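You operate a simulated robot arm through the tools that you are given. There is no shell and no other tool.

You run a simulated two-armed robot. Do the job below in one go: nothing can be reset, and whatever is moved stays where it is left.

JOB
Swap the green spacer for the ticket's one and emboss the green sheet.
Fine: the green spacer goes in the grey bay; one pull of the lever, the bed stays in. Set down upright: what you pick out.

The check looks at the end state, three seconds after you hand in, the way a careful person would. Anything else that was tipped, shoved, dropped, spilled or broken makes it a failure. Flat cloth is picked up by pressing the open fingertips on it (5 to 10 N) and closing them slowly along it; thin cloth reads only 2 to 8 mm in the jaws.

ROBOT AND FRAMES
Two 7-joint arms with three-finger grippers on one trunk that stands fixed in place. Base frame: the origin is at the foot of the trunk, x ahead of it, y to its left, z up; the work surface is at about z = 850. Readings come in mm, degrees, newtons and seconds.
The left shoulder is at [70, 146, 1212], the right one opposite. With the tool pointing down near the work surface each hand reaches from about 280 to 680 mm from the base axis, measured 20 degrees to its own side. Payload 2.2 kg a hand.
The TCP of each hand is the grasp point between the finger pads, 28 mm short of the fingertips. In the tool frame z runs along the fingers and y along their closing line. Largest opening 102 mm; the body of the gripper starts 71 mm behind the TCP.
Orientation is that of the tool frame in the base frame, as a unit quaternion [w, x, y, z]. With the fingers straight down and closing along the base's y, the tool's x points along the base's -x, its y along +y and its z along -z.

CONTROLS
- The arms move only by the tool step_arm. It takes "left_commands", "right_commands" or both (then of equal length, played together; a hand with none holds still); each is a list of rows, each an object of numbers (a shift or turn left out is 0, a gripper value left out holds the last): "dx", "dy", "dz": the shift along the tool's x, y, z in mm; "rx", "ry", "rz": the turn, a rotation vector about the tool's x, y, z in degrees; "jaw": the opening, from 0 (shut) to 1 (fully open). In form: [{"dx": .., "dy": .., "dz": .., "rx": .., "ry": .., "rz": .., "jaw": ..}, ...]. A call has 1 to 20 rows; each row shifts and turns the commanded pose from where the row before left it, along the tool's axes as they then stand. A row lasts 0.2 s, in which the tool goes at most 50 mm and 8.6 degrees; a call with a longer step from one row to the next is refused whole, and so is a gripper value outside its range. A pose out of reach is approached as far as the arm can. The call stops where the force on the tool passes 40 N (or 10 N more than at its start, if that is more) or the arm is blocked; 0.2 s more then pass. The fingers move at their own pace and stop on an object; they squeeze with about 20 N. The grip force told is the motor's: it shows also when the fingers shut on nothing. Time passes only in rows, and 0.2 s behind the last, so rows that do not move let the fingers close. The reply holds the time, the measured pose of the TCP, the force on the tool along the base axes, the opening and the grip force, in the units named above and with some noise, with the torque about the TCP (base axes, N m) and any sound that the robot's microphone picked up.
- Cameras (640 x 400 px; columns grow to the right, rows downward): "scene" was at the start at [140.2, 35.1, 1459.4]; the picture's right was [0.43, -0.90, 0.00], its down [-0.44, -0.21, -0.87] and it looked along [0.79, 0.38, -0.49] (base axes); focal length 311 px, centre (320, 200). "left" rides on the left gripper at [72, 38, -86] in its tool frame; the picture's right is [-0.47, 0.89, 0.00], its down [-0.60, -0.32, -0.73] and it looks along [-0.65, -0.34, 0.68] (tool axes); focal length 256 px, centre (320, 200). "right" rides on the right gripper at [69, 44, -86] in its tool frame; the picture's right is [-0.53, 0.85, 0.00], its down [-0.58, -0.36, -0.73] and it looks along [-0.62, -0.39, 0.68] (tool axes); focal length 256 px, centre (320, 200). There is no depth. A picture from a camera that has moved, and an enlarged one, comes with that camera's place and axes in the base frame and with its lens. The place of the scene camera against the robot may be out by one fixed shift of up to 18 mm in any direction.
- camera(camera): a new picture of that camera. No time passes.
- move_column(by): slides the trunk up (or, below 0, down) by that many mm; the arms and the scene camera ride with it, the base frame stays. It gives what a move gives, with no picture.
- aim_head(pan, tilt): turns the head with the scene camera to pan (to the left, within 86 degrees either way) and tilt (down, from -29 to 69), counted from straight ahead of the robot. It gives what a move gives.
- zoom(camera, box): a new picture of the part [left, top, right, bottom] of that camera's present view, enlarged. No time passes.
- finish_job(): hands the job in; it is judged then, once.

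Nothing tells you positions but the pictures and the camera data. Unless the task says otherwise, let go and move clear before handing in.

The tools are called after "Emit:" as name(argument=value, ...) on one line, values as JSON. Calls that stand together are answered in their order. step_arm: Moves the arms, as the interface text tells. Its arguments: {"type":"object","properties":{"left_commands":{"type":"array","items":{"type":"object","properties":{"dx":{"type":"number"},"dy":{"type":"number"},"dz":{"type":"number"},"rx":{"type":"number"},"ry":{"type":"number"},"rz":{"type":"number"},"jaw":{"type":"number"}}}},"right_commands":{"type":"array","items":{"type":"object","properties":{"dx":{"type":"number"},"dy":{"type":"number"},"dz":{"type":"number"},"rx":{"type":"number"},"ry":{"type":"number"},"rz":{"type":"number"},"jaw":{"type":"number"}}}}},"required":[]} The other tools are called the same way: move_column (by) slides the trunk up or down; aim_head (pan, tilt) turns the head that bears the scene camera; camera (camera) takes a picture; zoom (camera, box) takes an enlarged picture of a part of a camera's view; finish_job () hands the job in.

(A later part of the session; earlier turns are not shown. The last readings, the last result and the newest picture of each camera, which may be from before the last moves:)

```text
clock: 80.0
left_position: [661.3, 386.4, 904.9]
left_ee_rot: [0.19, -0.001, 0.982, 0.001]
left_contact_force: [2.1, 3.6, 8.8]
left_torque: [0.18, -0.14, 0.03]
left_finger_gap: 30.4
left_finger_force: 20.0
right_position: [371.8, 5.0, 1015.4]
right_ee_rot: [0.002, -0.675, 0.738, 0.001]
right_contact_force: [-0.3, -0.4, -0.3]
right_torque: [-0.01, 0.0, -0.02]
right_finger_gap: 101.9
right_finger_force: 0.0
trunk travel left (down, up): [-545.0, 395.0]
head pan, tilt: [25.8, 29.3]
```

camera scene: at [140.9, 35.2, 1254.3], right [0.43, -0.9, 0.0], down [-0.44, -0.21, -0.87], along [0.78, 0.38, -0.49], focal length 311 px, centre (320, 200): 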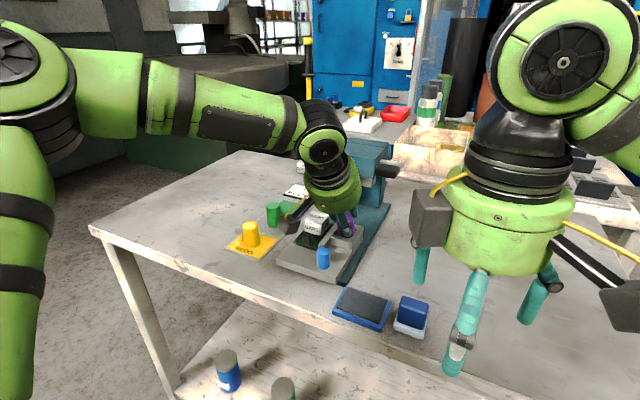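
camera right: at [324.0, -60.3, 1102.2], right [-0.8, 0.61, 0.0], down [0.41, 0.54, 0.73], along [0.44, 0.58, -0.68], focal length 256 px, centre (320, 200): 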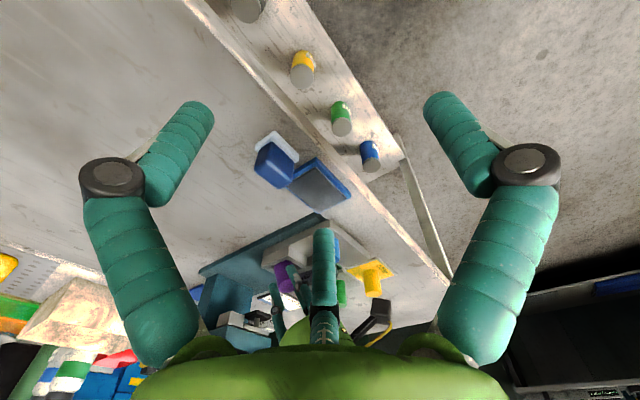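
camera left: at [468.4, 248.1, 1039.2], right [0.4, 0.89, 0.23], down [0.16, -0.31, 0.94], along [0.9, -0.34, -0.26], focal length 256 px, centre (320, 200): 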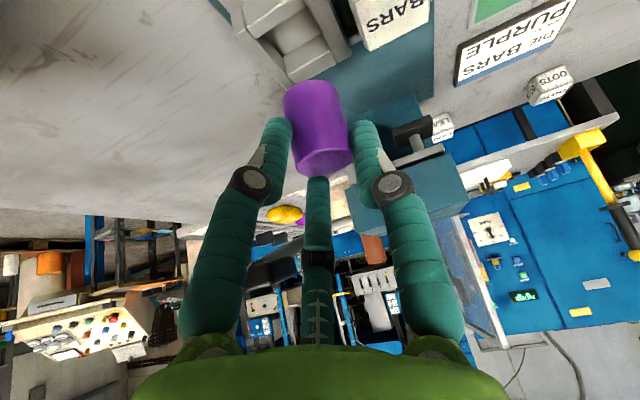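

Emit:
step_arm(left_commands=[{"dx": -0.5, "dz": -1.2}, {"jaw": 0.3}, {"jaw": 0.32}, {"jaw": 0.35}, {"jaw": 0.4}, {"jaw": 0.46}, {}])

Emit:
zoom(camera="left", box=[200, 0, 440, 200])

Emit:
zoom(camera="scene", box=[220, 120, 340, 240])

```text
clock: 81.5
left_position: [662.6, 385.2, 904.8]
left_ee_rot: [0.187, 0.0, 0.982, -0.001]
left_contact_force: [-0.3, -0.3, 0.2]
left_torque: [-0.01, -0.01, -0.04]
left_finger_gap: 47.3
left_finger_force: 0.1
right_position: [374.1, 4.3, 1015.6]
right_ee_rot: [0.001, -0.674, 0.738, 0.001]
right_contact_force: [0.3, -0.3, 0.0]
right_torque: [0.02, -0.03, -0.01]
right_finger_gap: 102.0
right_finger_force: 0.0
trunk travel left (down, up): [-545.0, 395.0]
head pan, tilt: [25.8, 29.3]
```

```text
2.00 times, centred on (320, 100) of left
camera zoom: at [563.6, 423.1, 956.9], right [0.43, 0.89, 0.17], down [0.29, -0.32, 0.9], along [0.85, -0.34, -0.4], focal length 512 px, centre (320, 400)
```

zoom: 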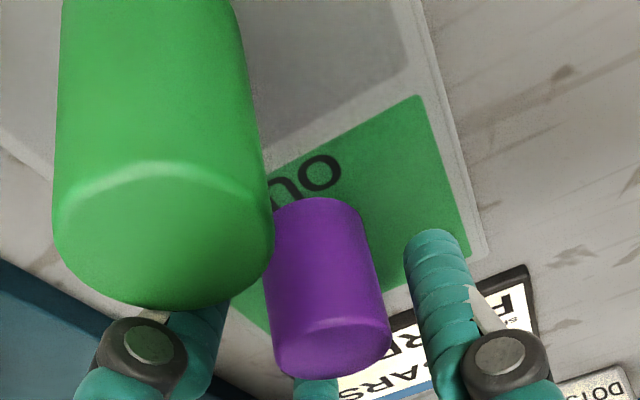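

```text
3.33 times, centred on (280, 180) of scene
camera zoom: at [140.3, 35.0, 1254.4], right [0.43, -0.9, 0.0], down [-0.44, -0.21, -0.87], along [0.79, 0.38, -0.49], focal length 1038 px, centre (453, 267)
```

zoom: 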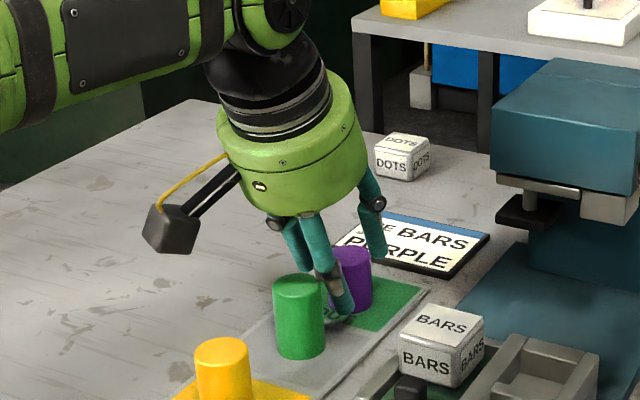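

Purple is upright again on the OUT bay. I'll back off, restore the 30° pitch and measure before regrasping deeper.

Emit:
step_arm(left_commands=[{"dz": -20}, {"dz": -30}, {"ry": -8.4, "jaw": 0.46}, {}])

Emit:
zoom(camera="left", box=[200, 0, 440, 200])

Emit:
zoom(camera="scene", box=[220, 120, 340, 240])

Emit:
zoom(camera="scene", box=[330, 180, 410, 260])

```text
clock: 82.5
left_position: [646.1, 385.3, 952.2]
left_ee_rot: [0.259, -0.001, 0.966, 0.0]
left_contact_force: [0.5, -0.1, 0.7]
left_torque: [0.01, 0.01, 0.0]
left_finger_gap: 46.8
left_finger_force: 0.1
right_position: [373.9, 5.3, 1014.7]
right_ee_rot: [0.001, -0.675, 0.738, 0.0]
right_contact_force: [-0.1, 0.0, 0.3]
right_torque: [0.03, 0.02, 0.0]
right_finger_gap: 101.7
right_finger_force: 0.1
trunk travel left (down, up): [-545.0, 395.0]
head pan, tilt: [25.8, 29.3]
```

```text
2.00 times, centred on (320, 100) of left
camera zoom: at [539.1, 422.4, 989.6], right [0.4, 0.89, 0.23], down [0.16, -0.32, 0.94], along [0.9, -0.34, -0.27], focal length 512 px, centre (320, 400)
```

zoom: 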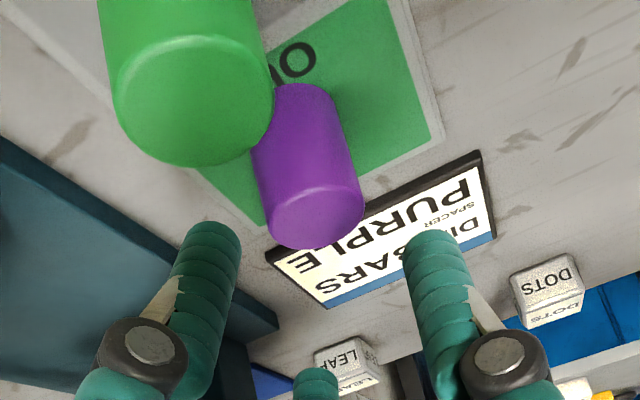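

```text
3.33 times, centred on (280, 180) of scene
camera zoom: at [140.8, 34.2, 1254.3], right [0.43, -0.9, 0.0], down [-0.44, -0.21, -0.87], along [0.78, 0.38, -0.49], focal length 1038 px, centre (453, 267)
```

zoom: 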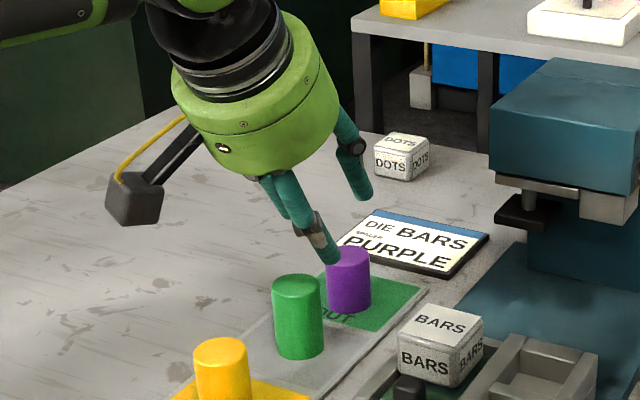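

```text
5.00 times, centred on (370, 220) of scene
camera zoom: at [140.8, 34.2, 1254.3], right [0.43, -0.9, 0.0], down [-0.44, -0.21, -0.87], along [0.78, 0.38, -0.49], focal length 1557 px, centre (70, 100)
```

zoom: 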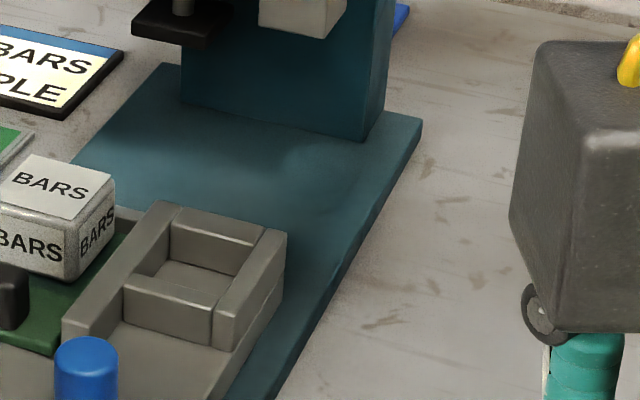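

Emit:
step_arm(left_commands=[{"dx": 0.6, "dy": -0.8, "dz": 18.6}, {"dx": 0.6, "dy": -0.8, "dz": 18.6}, {"dx": 0.5, "dy": -0.7, "dz": 18.6}, {}])

Emit:
zoom(camera="left", box=[200, 0, 440, 200])

Emit:
zoom(camera="scene", box=[250, 140, 320, 220])

```text
clock: 83.5
left_position: [669.5, 382.4, 901.1]
left_ee_rot: [0.26, -0.001, 0.966, 0.0]
left_contact_force: [-0.3, -0.1, -0.4]
left_torque: [-0.01, 0.02, -0.03]
left_finger_gap: 46.7
left_finger_force: 0.1
right_position: [373.3, 6.0, 1015.1]
right_ee_rot: [0.0, -0.675, 0.738, 0.001]
right_contact_force: [1.1, 0.1, -0.4]
right_torque: [-0.01, -0.02, 0.01]
right_finger_gap: 102.0
right_finger_force: 0.1
trunk travel left (down, up): [-545.0, 395.0]
head pan, tilt: [25.8, 29.3]
```

```text
2.00 times, centred on (320, 100) of left
camera zoom: at [564.5, 420.2, 939.3], right [0.4, 0.89, 0.23], down [0.16, -0.32, 0.94], along [0.9, -0.34, -0.27], focal length 512 px, centre (320, 400)
```

zoom: 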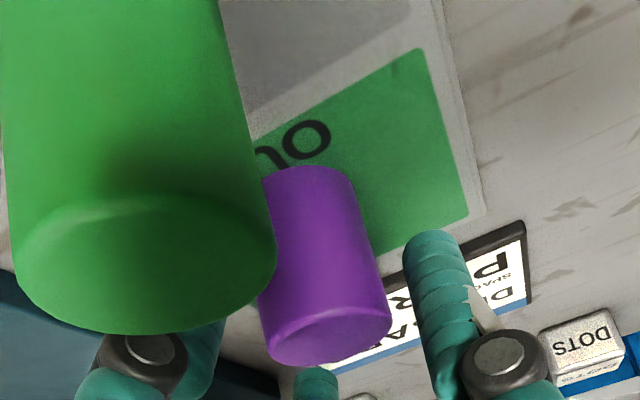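

```text
5.00 times, centred on (285, 180) of scene
camera zoom: at [139.8, 35.0, 1254.4], right [0.43, -0.9, 0.0], down [-0.44, -0.21, -0.87], along [0.79, 0.38, -0.49], focal length 1557 px, centre (495, 300)
```

zoom: 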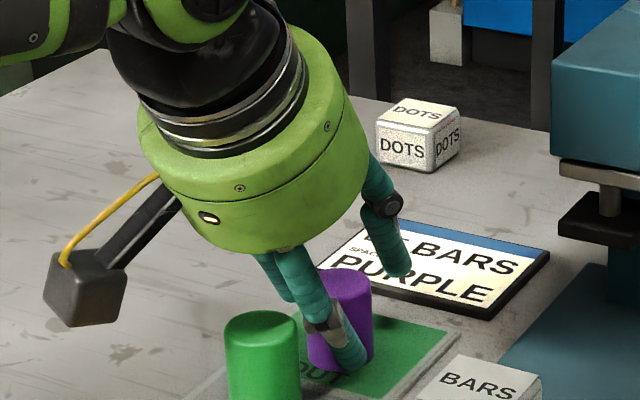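

Emit:
step_arm(left_commands=[{"dy": 1.5, "jaw": 0.42}, {"jaw": 0.38}, {"jaw": 0.34}, {"jaw": 0.3}, {"jaw": 0.26}, {}, {}])

Emit:
zoom(camera="left", box=[200, 0, 440, 200])

Emit:
step_arm(left_commands=[{"dx": -5, "dz": -8.66}, {"dx": -5, "dz": -8.66}, {}])

Emit:
zoom(camera="left", box=[200, 0, 440, 200])

Emit:
zoom(camera="scene", box=[250, 140, 320, 220])

```text
clock: 85.2
left_position: [670.8, 385.4, 901.6]
left_ee_rot: [0.259, -0.001, 0.966, -0.001]
left_contact_force: [-1.4, 0.2, 0.1]
left_torque: [-0.05, 0.05, -0.01]
left_finger_gap: 35.2
left_finger_force: 20.0
right_position: [373.1, 5.9, 1015.8]
right_ee_rot: [0.0, -0.675, 0.738, 0.0]
right_contact_force: [0.0, 0.3, -0.2]
right_torque: [-0.01, -0.02, -0.03]
right_finger_gap: 102.0
right_finger_force: 0.0
trunk travel left (down, up): [-545.0, 395.0]
head pan, tilt: [25.8, 29.3]
```

```text
2.00 times, centred on (320, 100) of left
camera zoom: at [564.4, 422.0, 939.2], right [0.4, 0.89, 0.23], down [0.16, -0.32, 0.94], along [0.9, -0.34, -0.27], focal length 512 px, centre (320, 400)
```

zoom: 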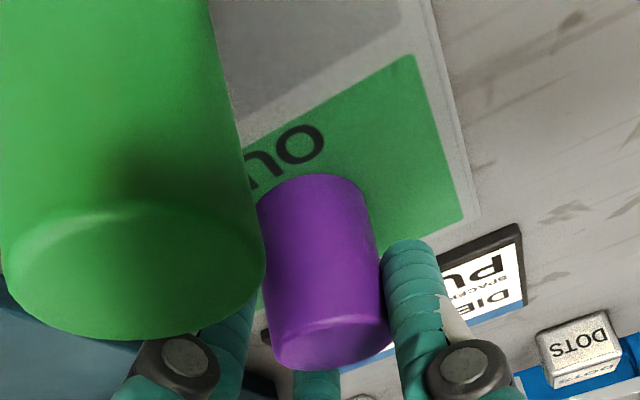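

```text
clock: 86.0
left_position: [671.0, 385.4, 922.0]
left_ee_rot: [0.259, -0.001, 0.966, -0.001]
left_contact_force: [0.1, 0.3, -3.1]
left_torque: [-0.02, 0.03, 0.0]
left_finger_gap: 35.1
left_finger_force: 19.7
right_position: [372.8, 5.1, 1014.7]
right_ee_rot: [0.001, -0.675, 0.738, 0.0]
right_contact_force: [-0.4, 0.5, -1.0]
right_torque: [0.01, -0.02, 0.05]
right_finger_gap: 101.9
right_finger_force: 0.1
trunk travel left (down, up): [-545.0, 395.0]
head pan, tilt: [25.8, 29.3]
```

```text
2.00 times, centred on (320, 100) of left
camera zoom: at [565.2, 422.4, 958.6], right [0.4, 0.89, 0.23], down [0.16, -0.32, 0.94], along [0.9, -0.34, -0.27], focal length 512 px, centre (320, 400)
```

zoom: 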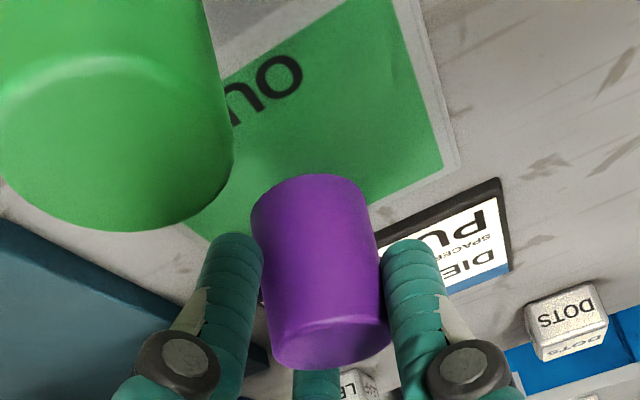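

```text
5.00 times, centred on (285, 180) of scene
camera zoom: at [141.0, 35.6, 1254.2], right [0.43, -0.9, 0.0], down [-0.44, -0.21, -0.87], along [0.78, 0.38, -0.49], focal length 1557 px, centre (495, 300)
```

zoom: 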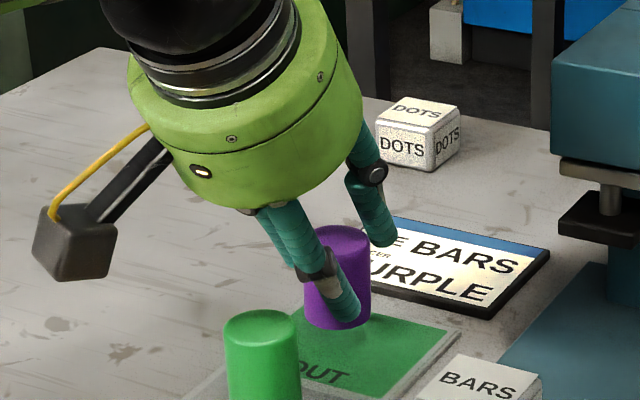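

Held again, with a slight lean that I can undo by rotating the tool. I'll carry it back over the pocket and straighten it there.

Emit:
step_arm(left_commands=[{"dx": 14.7, "dz": -38.5}, {"dx": 14.7, "dz": -38.5}, {"dx": 14.7, "dz": -38.5}, {"dy": -44.5}, {"dy": -44.5}, {"dy": -44.5}, {"dy": -44.5}, {"rx": 3.2, "rz": -1.85}, {"ry": 8}, {}])

Emit:
zoom(camera="left", box=[200, 0, 440, 200])

Emit:
zoom(camera="scene", box=[330, 160, 400, 250])

```text
clock: 88.2
left_position: [574.8, 207.9, 999.7]
left_ee_rot: [0.19, -0.007, 0.981, -0.033]
left_contact_force: [-0.5, 0.0, -2.5]
left_torque: [-0.07, 0.01, -0.02]
left_finger_gap: 35.0
left_finger_force: 19.9
right_position: [371.9, 5.7, 1015.0]
right_ee_rot: [0.0, -0.675, 0.738, -0.001]
right_contact_force: [-0.4, 0.7, 0.4]
right_torque: [-0.01, -0.02, 0.0]
right_finger_gap: 102.1
right_finger_force: 0.0
trunk travel left (down, up): [-545.0, 395.0]
head pan, tilt: [25.8, 29.3]
```

```text
2.00 times, centred on (320, 100) of left
camera zoom: at [476.0, 248.9, 1049.1], right [0.43, 0.9, 0.11], down [0.29, -0.26, 0.92], along [0.86, -0.36, -0.37], focal length 512 px, centre (320, 400)
```

zoom: 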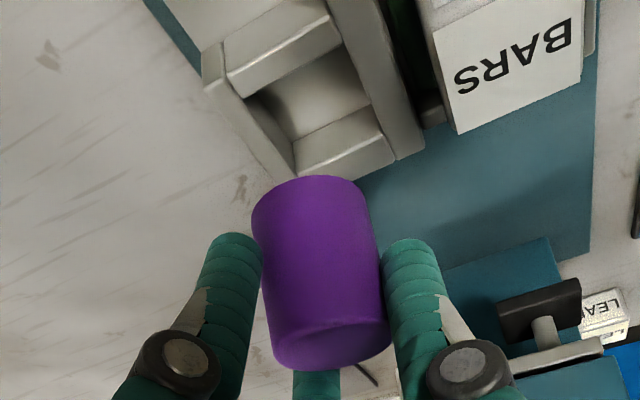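

```text
4.44 times, centred on (365, 205) of scene
camera zoom: at [139.8, 36.0, 1254.4], right [0.43, -0.9, 0.0], down [-0.44, -0.21, -0.87], along [0.79, 0.38, -0.49], focal length 1384 px, centre (120, 178)
```

zoom: 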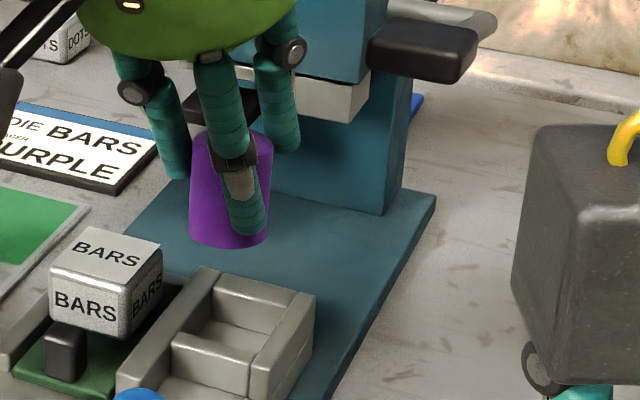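

Emit:
zoom(camera="left", box=[260, 0, 380, 100])

Emit:
zoom(camera="scene", box=[340, 200, 410, 260])

```text
4.00 times, centred on (320, 50) of left
camera zoom: at [476.0, 248.9, 1049.1], right [0.43, 0.9, 0.11], down [0.29, -0.26, 0.92], along [0.86, -0.36, -0.37], focal length 1024 px, centre (320, 800)
```

zoom: 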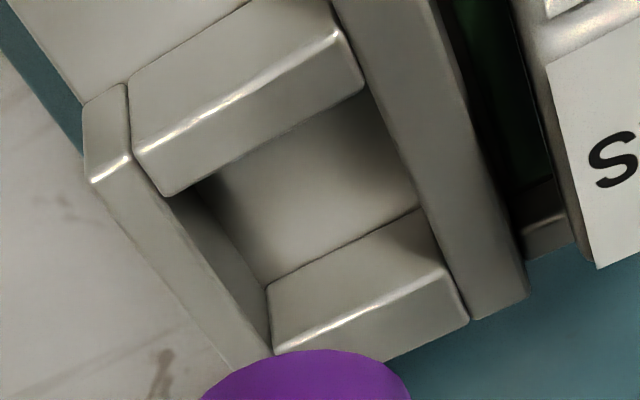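

```text
6.67 times, centred on (375, 230) of scene
camera zoom: at [139.8, 36.0, 1254.4], right [0.43, -0.9, 0.0], down [-0.44, -0.21, -0.87], along [0.79, 0.38, -0.49], focal length 2076 px, centre (-47, 0)
```

zoom: 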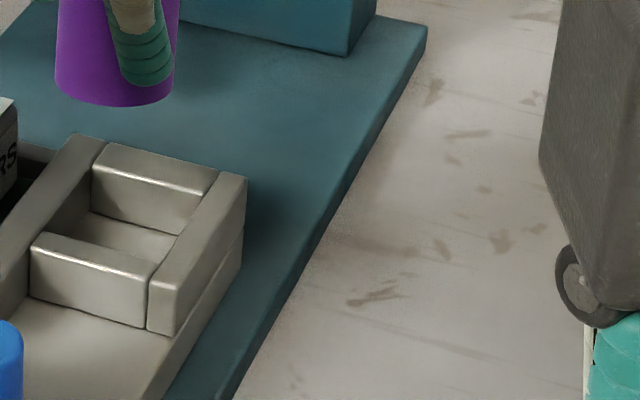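

The pocket measures x 578–615 and y 191–226, so its centre is about (597, 209). I'll lower so the spacer bottom is just above the walls.

Emit:
step_arm(left_commands=[{"dx": 2, "dy": 2.03, "dz": 25.3}, {"dx": 2, "dy": 2.03, "dz": 25.3}, {}])

Emit:
zoom(camera="left", box=[260, 20, 380, 120])

Emit:
zoom(camera="scene", box=[330, 190, 400, 250])

```text
clock: 89.0
left_position: [590.1, 207.1, 951.8]
left_ee_rot: [0.191, -0.006, 0.981, -0.032]
left_contact_force: [-0.1, -0.6, -3.6]
left_torque: [-0.01, 0.03, -0.05]
left_finger_gap: 35.2
left_finger_force: 19.8
right_position: [373.2, 5.4, 1014.9]
right_ee_rot: [0.001, -0.675, 0.738, 0.0]
right_contact_force: [0.1, 0.7, -0.2]
right_torque: [-0.02, -0.02, 0.02]
right_finger_gap: 101.9
right_finger_force: 0.1
trunk travel left (down, up): [-545.0, 395.0]
head pan, tilt: [25.8, 29.3]
```

```text
4.00 times, centred on (320, 70) of left
camera zoom: at [489.9, 247.6, 1001.3], right [0.43, 0.9, 0.12], down [0.29, -0.26, 0.92], along [0.86, -0.36, -0.37], focal length 1024 px, centre (320, 720)
```

zoom: 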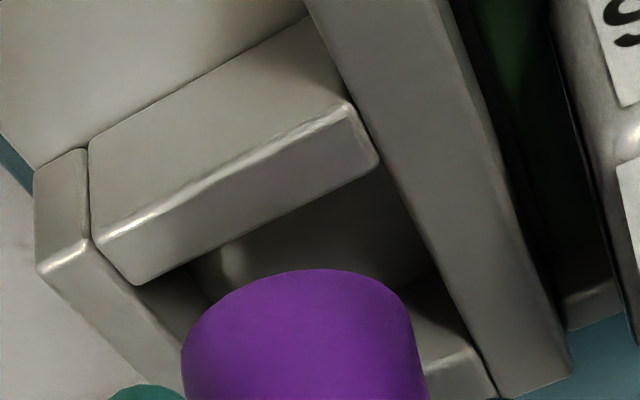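

```text
6.67 times, centred on (365, 220) of scene
camera zoom: at [140.2, 34.9, 1254.4], right [0.43, -0.9, 0.0], down [-0.44, -0.21, -0.87], along [0.79, 0.38, -0.49], focal length 2076 px, centre (20, 67)
```

zoom: 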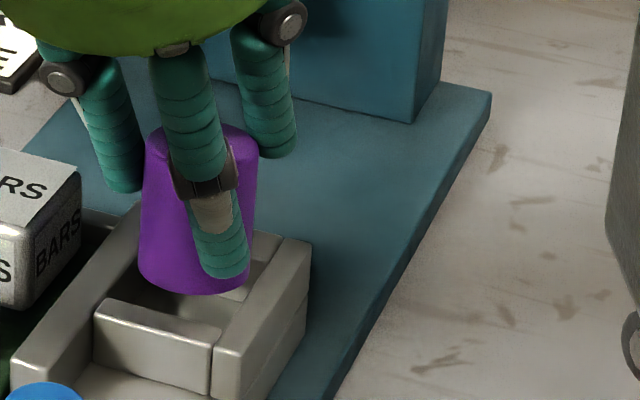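

Both views agree that the spacer sits centred over the pocket. I'll lower in small steps.

Emit:
step_arm(left_commands=[{"dx": 1.5, "dy": 0.27, "dz": 3.7}, {}])

Emit:
step_arm(left_commands=[{"dx": 1.1, "dy": 0.2, "dz": 2.8}, {}])

Emit:
step_arm(left_commands=[{"dx": 1.1, "dy": 0.2, "dz": 2.8}, {}])

```text
clock: 89.5
left_position: [589.2, 207.1, 947.9]
left_ee_rot: [0.19, -0.007, 0.981, -0.031]
left_contact_force: [0.3, -0.2, -3.3]
left_torque: [0.01, 0.01, 0.02]
left_finger_gap: 35.2
left_finger_force: 19.8
right_position: [373.6, 6.8, 1016.1]
right_ee_rot: [0.001, -0.675, 0.738, 0.001]
right_contact_force: [0.6, -0.1, 1.0]
right_torque: [0.04, -0.02, -0.01]
right_finger_gap: 102.2
right_finger_force: 0.0
trunk travel left (down, up): [-545.0, 395.0]
head pan, tilt: [25.8, 29.3]
```

```text
clock: 90.2
left_position: [590.8, 208.8, 944.3]
left_ee_rot: [0.192, -0.006, 0.981, -0.032]
left_contact_force: [0.3, 0.8, -2.6]
left_torque: [0.01, 0.01, 0.01]
left_finger_gap: 35.1
left_finger_force: 19.9
right_position: [373.5, 6.0, 1016.3]
right_ee_rot: [0.001, -0.675, 0.738, 0.0]
right_contact_force: [-0.1, -0.1, 0.1]
right_torque: [0.04, -0.03, 0.0]
right_finger_gap: 102.1
right_finger_force: 0.2
trunk travel left (down, up): [-545.0, 395.0]
head pan, tilt: [25.8, 29.3]
```

```text
clock: 90.8
left_position: [590.6, 206.6, 944.1]
left_ee_rot: [0.194, -0.007, 0.981, -0.032]
left_contact_force: [2.8, 1.8, 8.9]
left_torque: [0.04, 0.04, -0.05]
left_finger_gap: 35.0
left_finger_force: 20.2
right_position: [374.0, 5.8, 1014.7]
right_ee_rot: [0.002, -0.675, 0.738, 0.0]
right_contact_force: [-1.0, 0.7, -0.2]
right_torque: [0.03, -0.01, -0.03]
right_finger_gap: 101.9
right_finger_force: 0.1
trunk travel left (down, up): [-545.0, 395.0]
head pan, tilt: [25.8, 29.3]
```

It's touching the front stop, so it needs a couple of mm more in +x. I'll lift, shift and lower again.

Emit:
step_arm(left_commands=[{"dx": -1.9, "dy": -0.33, "dz": -4.6}, {"dx": -2.5, "dz": 1.0}, {}])

Emit:
step_arm(left_commands=[{"dx": 1.1, "dy": 0.2, "dz": 2.8}, {}])

Emit:
step_arm(left_commands=[{"dx": 1.1, "dy": 0.2, "dz": 2.8}, {}])

```text
clock: 91.5
left_position: [592.5, 209.5, 946.5]
left_ee_rot: [0.191, -0.007, 0.981, -0.032]
left_contact_force: [0.5, 0.3, -2.6]
left_torque: [0.02, 0.01, 0.02]
left_finger_gap: 35.1
left_finger_force: 20.2
right_position: [374.2, 5.3, 1015.3]
right_ee_rot: [0.001, -0.675, 0.738, 0.001]
right_contact_force: [-0.5, 0.3, 1.1]
right_torque: [-0.01, -0.03, -0.01]
right_finger_gap: 102.1
right_finger_force: 0.1
trunk travel left (down, up): [-545.0, 395.0]
head pan, tilt: [25.8, 29.3]
```

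```text
clock: 92.2
left_position: [593.2, 209.1, 943.8]
left_ee_rot: [0.19, -0.007, 0.981, -0.03]
left_contact_force: [0.2, -0.6, -2.3]
left_torque: [-0.02, -0.03, -0.03]
left_finger_gap: 35.0
left_finger_force: 19.8
right_position: [373.5, 5.4, 1015.1]
right_ee_rot: [0.001, -0.675, 0.738, 0.0]
right_contact_force: [-0.3, 0.0, -0.3]
right_torque: [0.01, -0.02, -0.02]
right_finger_gap: 101.8
right_finger_force: 0.1
trunk travel left (down, up): [-545.0, 395.0]
head pan, tilt: [25.8, 29.3]
```

```text
clock: 92.8
left_position: [594.1, 207.5, 941.3]
left_ee_rot: [0.192, -0.008, 0.981, -0.032]
left_contact_force: [0.4, 0.0, -2.2]
left_torque: [-0.01, 0.01, -0.01]
left_finger_gap: 35.0
left_finger_force: 19.9
right_position: [373.4, 5.5, 1014.4]
right_ee_rot: [0.0, -0.675, 0.738, 0.0]
right_contact_force: [0.1, -0.2, 0.4]
right_torque: [0.02, 0.0, 0.01]
right_finger_gap: 102.0
right_finger_force: 0.1
trunk travel left (down, up): [-545.0, 395.0]
head pan, tilt: [25.8, 29.3]
```

It's past the wall tops with no contact. I'll continue to the floor.

Emit:
step_arm(left_commands=[{"dx": 1.1, "dy": 0.2, "dz": 2.8}, {}])

Emit:
step_arm(left_commands=[{"dx": 1.1, "dy": 0.2, "dz": 2.8}, {}])

Emit:
step_arm(left_commands=[{"dx": 0.9, "dy": 0.15, "dz": 2.2}, {}])

Emit:
zoom(camera="left", box=[200, 0, 440, 200])

Emit:
zoom(camera="scene", box=[330, 190, 400, 250])

```text
clock: 93.3
left_position: [593.0, 208.6, 937.0]
left_ee_rot: [0.19, -0.007, 0.981, -0.031]
left_contact_force: [0.0, -0.3, -1.8]
left_torque: [0.01, 0.01, 0.02]
left_finger_gap: 35.0
left_finger_force: 19.9
right_position: [373.9, 5.7, 1014.8]
right_ee_rot: [0.0, -0.675, 0.738, 0.001]
right_contact_force: [0.4, -0.4, 0.6]
right_torque: [-0.02, 0.04, -0.01]
right_finger_gap: 102.0
right_finger_force: 0.1
trunk travel left (down, up): [-545.0, 395.0]
head pan, tilt: [25.8, 29.3]
```

```text
clock: 94.0
left_position: [592.4, 209.1, 935.1]
left_ee_rot: [0.19, -0.006, 0.981, -0.032]
left_contact_force: [-1.3, 0.0, -1.9]
left_torque: [0.06, 0.06, -0.01]
left_finger_gap: 35.3
left_finger_force: 20.2
right_position: [373.1, 5.9, 1015.3]
right_ee_rot: [0.001, -0.675, 0.738, 0.0]
right_contact_force: [-0.4, 0.7, -0.3]
right_torque: [0.01, -0.01, 0.0]
right_finger_gap: 102.1
right_finger_force: 0.1
trunk travel left (down, up): [-545.0, 395.0]
head pan, tilt: [25.8, 29.3]
```

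```text
clock: 94.5
left_position: [592.4, 208.0, 933.8]
left_ee_rot: [0.192, -0.007, 0.981, -0.033]
left_contact_force: [0.0, 1.8, 2.9]
left_torque: [0.04, 0.17, -0.07]
left_finger_gap: 35.1
left_finger_force: 19.8
right_position: [371.3, 7.7, 1015.6]
right_ee_rot: [0.001, -0.675, 0.738, -0.001]
right_contact_force: [0.0, -0.5, -0.1]
right_torque: [0.01, 0.02, -0.01]
right_finger_gap: 101.9
right_finger_force: 0.0
trunk travel left (down, up): [-545.0, 395.0]
head pan, tilt: [25.8, 29.3]
```

```text
2.00 times, centred on (320, 100) of left
camera zoom: at [493.5, 249.0, 982.4], right [0.43, 0.9, 0.12], down [0.28, -0.26, 0.92], along [0.86, -0.36, -0.36], focal length 512 px, centre (320, 400)
```

zoom: 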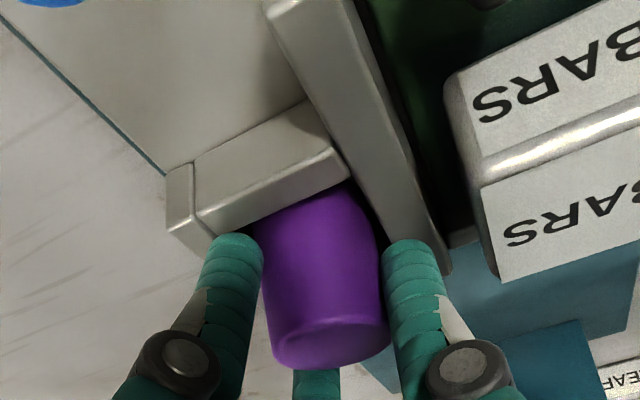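

```text
6.67 times, centred on (365, 220) of scene
camera zoom: at [139.5, 35.3, 1254.5], right [0.43, -0.9, 0.0], down [-0.44, -0.21, -0.87], along [0.79, 0.38, -0.49], focal length 2076 px, centre (20, 67)
```

zoom: 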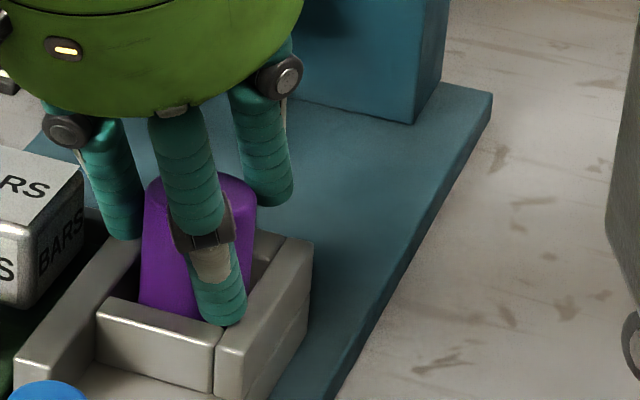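

Emit:
step_arm(left_commands=[{"dx": 0.5, "dy": 0.1, "dz": 1.2}, {}])

Emit:
step_arm(left_commands=[{"jaw": 0.33}, {"jaw": 0.35}, {"jaw": 0.37}, {"jaw": 0.4}, {}])

Emit:
zoom(camera="left", box=[200, 0, 440, 200])

Emit:
zoom(camera="scene", box=[330, 190, 400, 250])

```text
clock: 95.2
left_position: [592.3, 208.2, 933.1]
left_ee_rot: [0.194, -0.007, 0.98, -0.032]
left_contact_force: [0.0, 2.4, 11.2]
left_torque: [-0.06, 0.23, -0.07]
left_finger_gap: 34.8
left_finger_force: 19.3
right_position: [372.3, 6.6, 1015.5]
right_ee_rot: [0.001, -0.675, 0.738, -0.001]
right_contact_force: [-0.4, 0.7, 0.2]
right_torque: [0.0, 0.01, 0.01]
right_finger_gap: 101.9
right_finger_force: 0.1
trunk travel left (down, up): [-545.0, 395.0]
head pan, tilt: [25.8, 29.3]
```

```text
clock: 96.3
left_position: [591.8, 207.0, 931.3]
left_ee_rot: [0.191, -0.007, 0.981, -0.031]
left_contact_force: [-1.3, -2.6, 7.3]
left_torque: [-0.19, 0.17, 0.04]
left_finger_gap: 43.5
left_finger_force: 0.6
right_position: [372.2, 4.5, 1016.4]
right_ee_rot: [0.001, -0.675, 0.738, 0.0]
right_contact_force: [0.4, -0.1, 0.0]
right_torque: [0.03, 0.0, -0.02]
right_finger_gap: 101.9
right_finger_force: 0.1
trunk travel left (down, up): [-545.0, 395.0]
head pan, tilt: [25.8, 29.3]
```

```text
2.00 times, centred on (320, 100) of left
camera zoom: at [492.3, 247.8, 980.8], right [0.43, 0.9, 0.12], down [0.29, -0.26, 0.92], along [0.86, -0.36, -0.37], focal length 512 px, centre (320, 400)
```

zoom: 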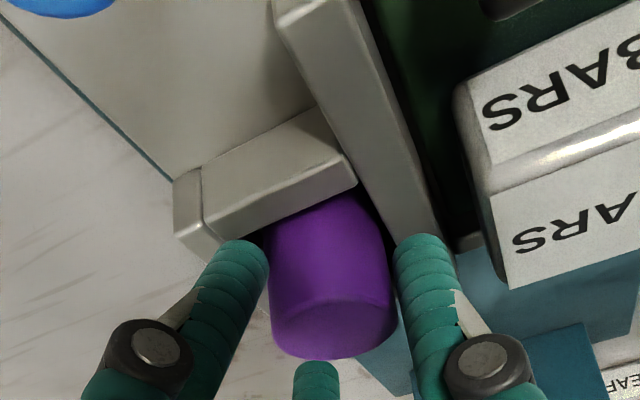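

```text
6.67 times, centred on (365, 220) of scene
camera zoom: at [138.7, 34.1, 1254.6], right [0.43, -0.9, 0.0], down [-0.44, -0.21, -0.87], along [0.79, 0.38, -0.49], focal length 2076 px, centre (20, 67)
```

zoom: 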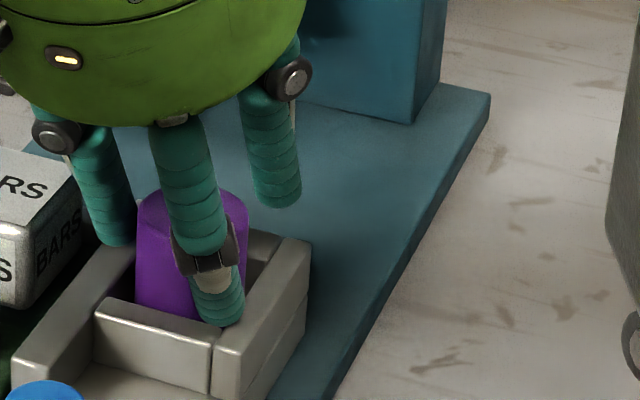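

Purple has dropped into the pocket. I'll rise straight up, clear of it.

Emit:
step_arm(left_commands=[{"dx": -1.9, "dy": -0.3, "dz": -4.6}, {"dx": -3.7, "dy": -0.7, "dz": -9.2, "jaw": 0.45}, {"dx": -7.4, "dy": -1.3, "dz": -18.5}, {"dx": -7.4, "dy": -1.3, "dz": -18.5}, {}])

Emit:
zoom(camera="left", box=[200, 0, 440, 200])

Emit:
zoom(camera="scene", box=[260, 160, 420, 290])

```text
clock: 97.5
left_position: [593.9, 209.1, 987.2]
left_ee_rot: [0.191, -0.007, 0.981, -0.031]
left_contact_force: [-1.1, -0.3, 0.0]
left_torque: [0.04, 0.0, -0.01]
left_finger_gap: 46.0
left_finger_force: 0.0
right_position: [373.1, 5.8, 1017.0]
right_ee_rot: [0.001, -0.675, 0.738, 0.0]
right_contact_force: [-0.1, -0.1, -0.4]
right_torque: [-0.01, 0.01, -0.01]
right_finger_gap: 102.3
right_finger_force: 0.0
trunk travel left (down, up): [-545.0, 395.0]
head pan, tilt: [25.8, 29.3]
```

```text
2.00 times, centred on (320, 100) of left
camera zoom: at [493.6, 249.6, 1036.7], right [0.43, 0.9, 0.12], down [0.29, -0.26, 0.92], along [0.86, -0.36, -0.37], focal length 512 px, centre (320, 400)
```

zoom: 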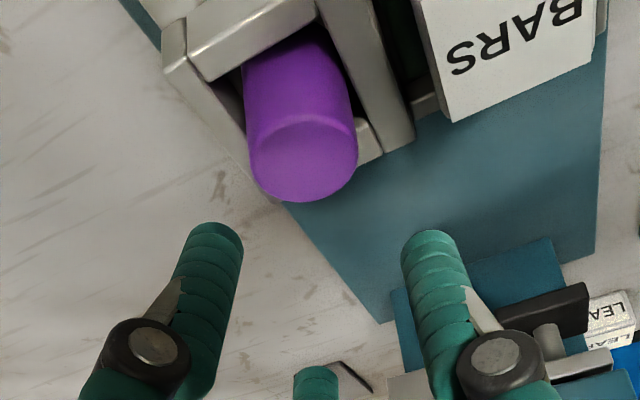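

```text
3.08 times, centred on (340, 225) of scene
camera zoom: at [140.4, 35.2, 1254.3], right [0.43, -0.9, 0.0], down [-0.44, -0.21, -0.87], along [0.79, 0.38, -0.49], focal length 958 px, centre (258, 123)
```

zoom: 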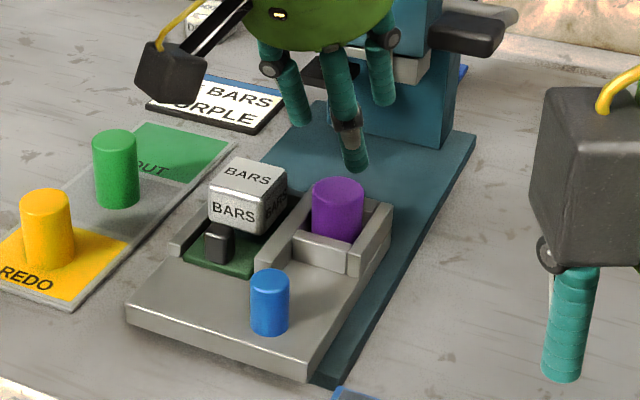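

Emit:
zoom(camera="scene", box=[320, 190, 380, 250])

Emit:
zoom(camera="left", box=[260, 0, 360, 100])

```text
6.67 times, centred on (350, 220) of scene
camera zoom: at [140.4, 35.2, 1254.3], right [0.43, -0.9, 0.0], down [-0.44, -0.21, -0.87], along [0.79, 0.38, -0.49], focal length 2076 px, centre (120, 67)
```

zoom: 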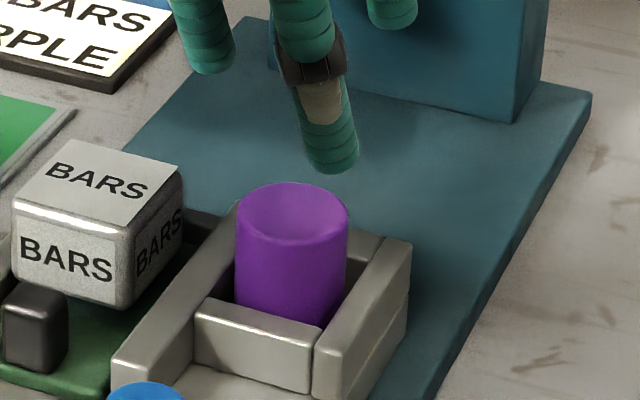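

```text
4.00 times, centred on (310, 50) of left
camera zoom: at [493.6, 249.6, 1036.7], right [0.43, 0.9, 0.12], down [0.29, -0.26, 0.92], along [0.86, -0.36, -0.37], focal length 1024 px, centre (360, 800)
```

zoom: 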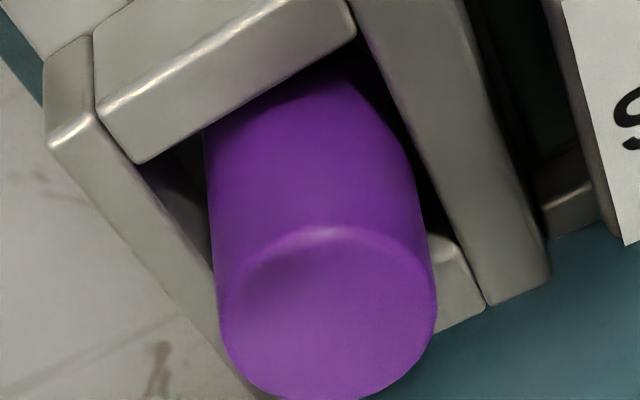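

Purple is seated upright in the pocket. Next I'll undo the roll, tilt to about 40° and move back to look at the blue bed knob.

Emit:
step_arm(left_commands=[{"dx": 35.8, "dy": 0.8, "dz": -18}, {"dx": 35.8, "dy": 0.8, "dz": -18}, {"dx": 35.8, "dy": 0.8, "dz": -18}, {"rx": -3.2, "rz": 1.85}, {"ry": -8.5}, {"ry": -8.5}, {}])

Emit:
camera(camera="left")

Emit:
zoom(camera="left", box=[200, 0, 440, 200])

Emit:
camera(camera="scene")

```text
clock: 99.2
left_position: [473.4, 210.5, 996.8]
left_ee_rot: [0.335, 0.003, 0.942, -0.002]
left_contact_force: [-0.5, 0.2, -0.2]
left_torque: [-0.01, -0.01, 0.0]
left_finger_gap: 45.9
left_finger_force: 0.0
right_position: [372.9, 6.3, 1015.4]
right_ee_rot: [0.001, -0.676, 0.737, 0.0]
right_contact_force: [1.0, -0.6, 0.1]
right_torque: [0.02, 0.04, 0.04]
right_finger_gap: 102.0
right_finger_force: 0.1
trunk travel left (down, up): [-545.0, 395.0]
head pan, tilt: [25.8, 29.3]
```

```text
taken
camera left: at [362.5, 249.4, 1015.5], right [0.37, 0.88, 0.29], down [0.01, -0.32, 0.95], along [0.93, -0.35, -0.12], focal length 256 px, centre (320, 200)
```

left: 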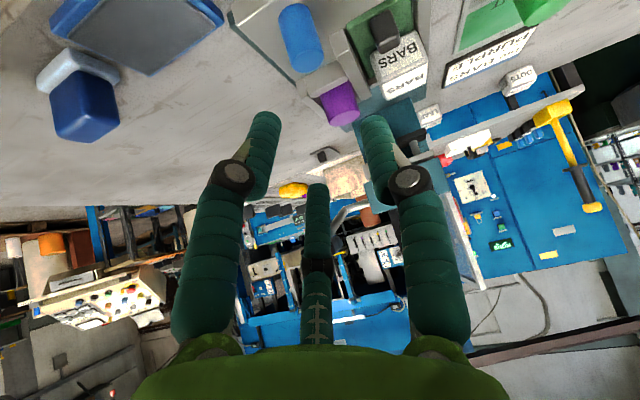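

```text
2.00 times, centred on (320, 100) of left
camera zoom: at [362.5, 249.4, 1015.5], right [0.37, 0.88, 0.29], down [0.01, -0.32, 0.95], along [0.93, -0.35, -0.12], focal length 512 px, centre (320, 400)
```

zoom: 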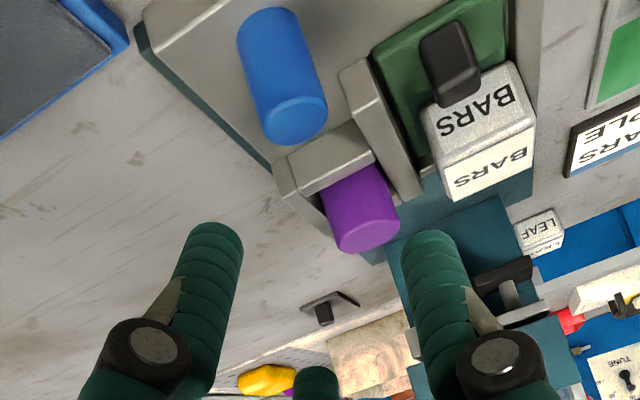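

```text
taken
camera scene: at [140.7, 35.1, 1254.3], right [0.43, -0.9, 0.0], down [-0.44, -0.21, -0.87], along [0.78, 0.38, -0.49], focal length 311 px, centre (320, 200)
```

scene: 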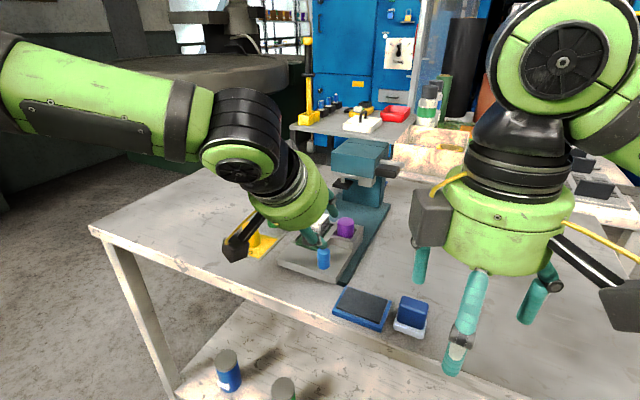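

The knob is at about (508, 216) with its top near z 912. I'll come down and grip it.

Emit:
step_arm(left_commands=[{"dx": 11.3, "dy": 1.8, "dz": 26.4}, {"dx": 11.3, "dy": 1.8, "dz": 26.4}, {"dx": 11.3, "dy": 1.9, "dz": 26.4}, {}])

Emit:
zoom(camera="left", box=[200, 0, 440, 200])

Emit:
zoom(camera="scene", box=[260, 180, 400, 300])

```text
clock: 100.2
left_position: [493.9, 215.2, 913.7]
left_ee_rot: [0.336, 0.004, 0.942, -0.002]
left_contact_force: [-0.5, -0.8, 3.0]
left_torque: [-0.11, 0.04, 0.0]
left_finger_gap: 45.7
left_finger_force: 0.1
right_position: [373.3, 5.1, 1015.7]
right_ee_rot: [0.001, -0.675, 0.738, 0.0]
right_contact_force: [-0.3, -0.1, 0.2]
right_torque: [0.0, 0.01, -0.04]
right_finger_gap: 101.9
right_finger_force: 0.0
trunk travel left (down, up): [-545.0, 395.0]
head pan, tilt: [25.8, 29.3]
```

```text
2.00 times, centred on (320, 100) of left
camera zoom: at [384.6, 253.8, 934.2], right [0.37, 0.88, 0.29], down [0.0, -0.32, 0.95], along [0.93, -0.35, -0.12], focal length 512 px, centre (320, 400)
```

zoom: 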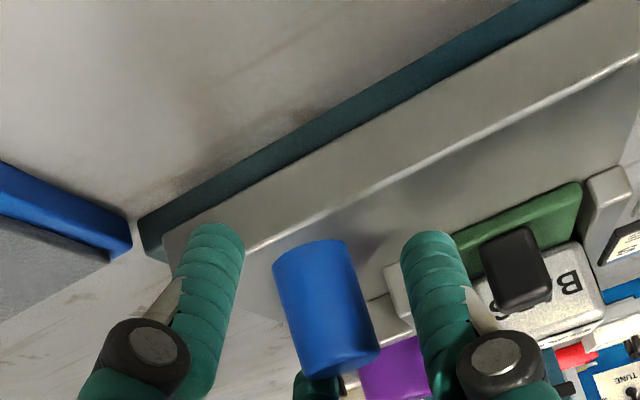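

```text
3.33 times, centred on (330, 240) of scene
camera zoom: at [139.6, 34.9, 1254.5], right [0.43, -0.9, 0.0], down [-0.44, -0.21, -0.87], along [0.79, 0.38, -0.49], focal length 1038 px, centre (287, 67)
```

zoom: 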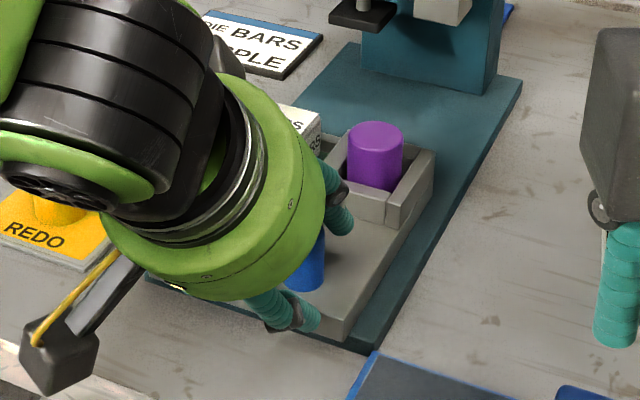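

Emit:
step_arm(left_commands=[{"dx": -2.2, "dy": 2, "dz": -2.8}, {"jaw": 0.38}, {"jaw": 0.3}, {"jaw": 0.24}, {"jaw": 0.18}, {"jaw": 0.12}, {}])

Emit:
zoom(camera="left", box=[200, 0, 440, 200])

```text
clock: 101.8
left_position: [495.4, 215.4, 918.7]
left_ee_rot: [0.336, 0.005, 0.942, -0.003]
left_contact_force: [2.8, -6.6, 12.2]
left_torque: [-0.39, -0.11, -0.09]
left_finger_gap: 30.4
left_finger_force: 13.3
right_position: [371.6, 4.4, 1014.8]
right_ee_rot: [0.002, -0.675, 0.738, 0.0]
right_contact_force: [-0.8, 0.8, 0.1]
right_torque: [0.04, 0.03, 0.0]
right_finger_gap: 101.9
right_finger_force: 0.1
trunk travel left (down, up): [-545.0, 395.0]
head pan, tilt: [25.8, 29.3]
```

```text
2.00 times, centred on (320, 100) of left
camera zoom: at [384.8, 254.0, 938.6], right [0.37, 0.88, 0.29], down [0.0, -0.32, 0.95], along [0.93, -0.35, -0.12], focal length 512 px, centre (320, 400)
```

zoom: 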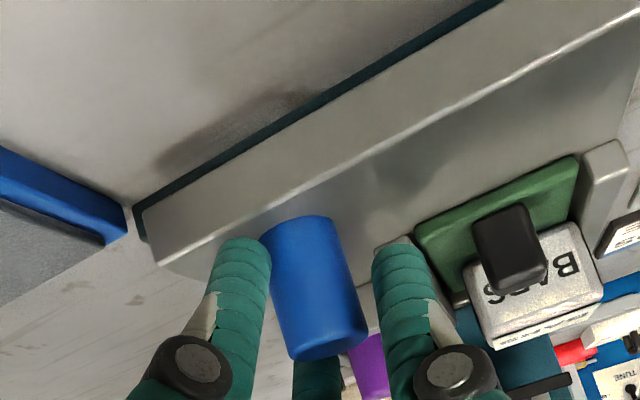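

The fingers are pressing on the bed while closing. I'd rather push the knob from behind with closed fingers, so I'll open, lift and move back.

Emit:
step_arm(left_commands=[{"jaw": 0.3}, {"jaw": 0.4}, {"jaw": 0.46}, {"dx": -12, "dz": -15}, {"dx": -12, "dz": -15}, {"dx": 15, "dz": -12}, {"dx": 20, "dz": -16}, {"jaw": 0}, {}, {}])

Emit:
camera(camera="left")

Emit:
zoom(camera="scene", box=[260, 180, 400, 300])

```text
clock: 104.0
left_position: [450.6, 218.7, 953.5]
left_ee_rot: [0.334, 0.003, 0.942, -0.002]
left_contact_force: [0.0, -1.1, 1.2]
left_torque: [0.01, -0.05, -0.01]
left_finger_gap: 2.0
left_finger_force: 19.5
right_position: [372.5, 5.0, 1014.3]
right_ee_rot: [0.001, -0.675, 0.737, 0.0]
right_contact_force: [0.4, -0.5, -0.2]
right_torque: [0.01, 0.0, 0.0]
right_finger_gap: 101.7
right_finger_force: 0.1
trunk travel left (down, up): [-545.0, 395.0]
head pan, tilt: [25.8, 29.3]
```

```text
taken
camera left: at [340.7, 256.9, 974.0], right [0.37, 0.88, 0.29], down [0.01, -0.32, 0.95], along [0.93, -0.35, -0.12], focal length 256 px, centre (320, 200)
```

left: 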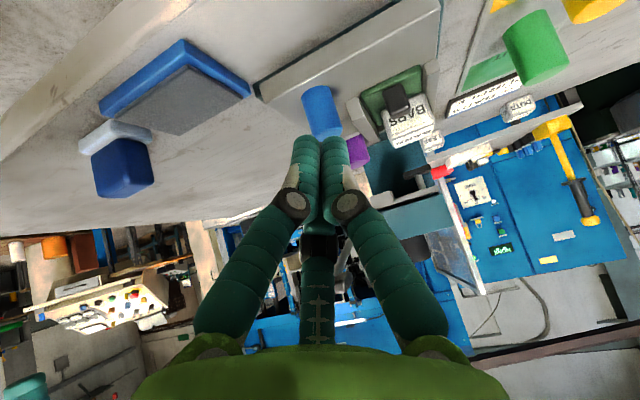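

```text
3.33 times, centred on (330, 240) of scene
camera zoom: at [140.3, 35.1, 1254.4], right [0.43, -0.9, 0.0], down [-0.44, -0.21, -0.87], along [0.79, 0.38, -0.49], focal length 1038 px, centre (287, 67)
```

zoom: 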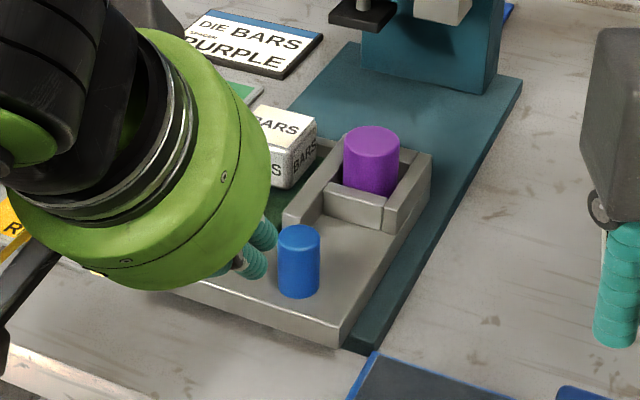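

Emit:
step_arm(left_commands=[{"dx": 10.4, "dy": -0.8, "dz": 12.8}, {"dx": 10.4, "dy": -0.8, "dz": 12.8}, {}])

Emit:
zoom(camera="left", box=[200, 0, 440, 200])

Emit:
zoom(camera="scene", box=[260, 180, 400, 300])

```text
clock: 104.8
left_position: [452.8, 216.9, 918.3]
left_ee_rot: [0.335, 0.003, 0.942, -0.003]
left_contact_force: [-0.3, -0.2, -0.6]
left_torque: [0.01, 0.0, 0.0]
left_finger_gap: 1.9
left_finger_force: 19.9
right_position: [374.0, 5.9, 1016.3]
right_ee_rot: [0.0, -0.675, 0.738, 0.0]
right_contact_force: [-0.2, -1.4, 0.0]
right_torque: [0.01, 0.0, -0.02]
right_finger_gap: 102.1
right_finger_force: 0.1
trunk travel left (down, up): [-545.0, 395.0]
head pan, tilt: [25.8, 29.3]
```

```text
2.00 times, centred on (320, 100) of left
camera zoom: at [340.8, 254.4, 939.7], right [0.37, 0.88, 0.29], down [0.01, -0.32, 0.95], along [0.93, -0.35, -0.12], focal length 512 px, centre (320, 400)
```

zoom: 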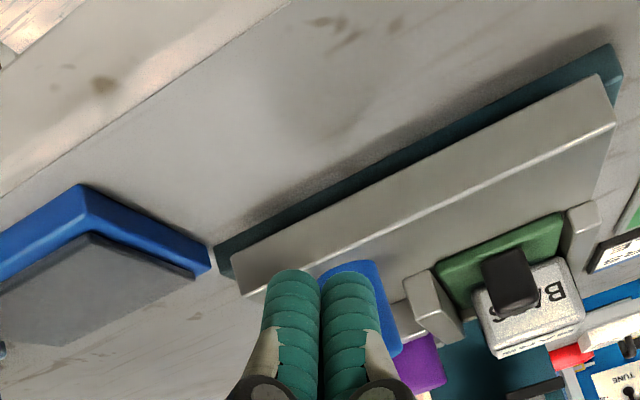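

```text
3.33 times, centred on (330, 240) of scene
camera zoom: at [139.9, 35.0, 1254.4], right [0.43, -0.9, 0.0], down [-0.44, -0.21, -0.87], along [0.79, 0.38, -0.49], focal length 1038 px, centre (287, 67)
```

zoom: 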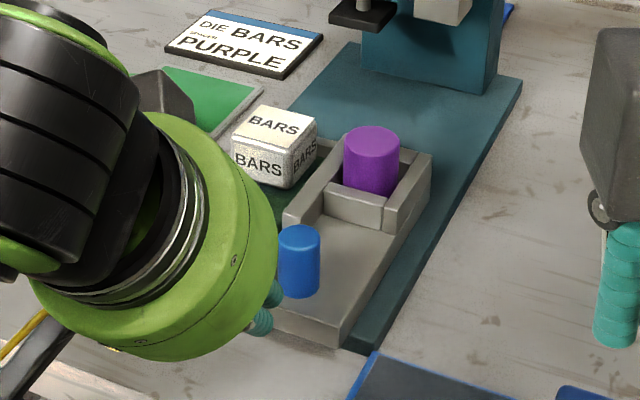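

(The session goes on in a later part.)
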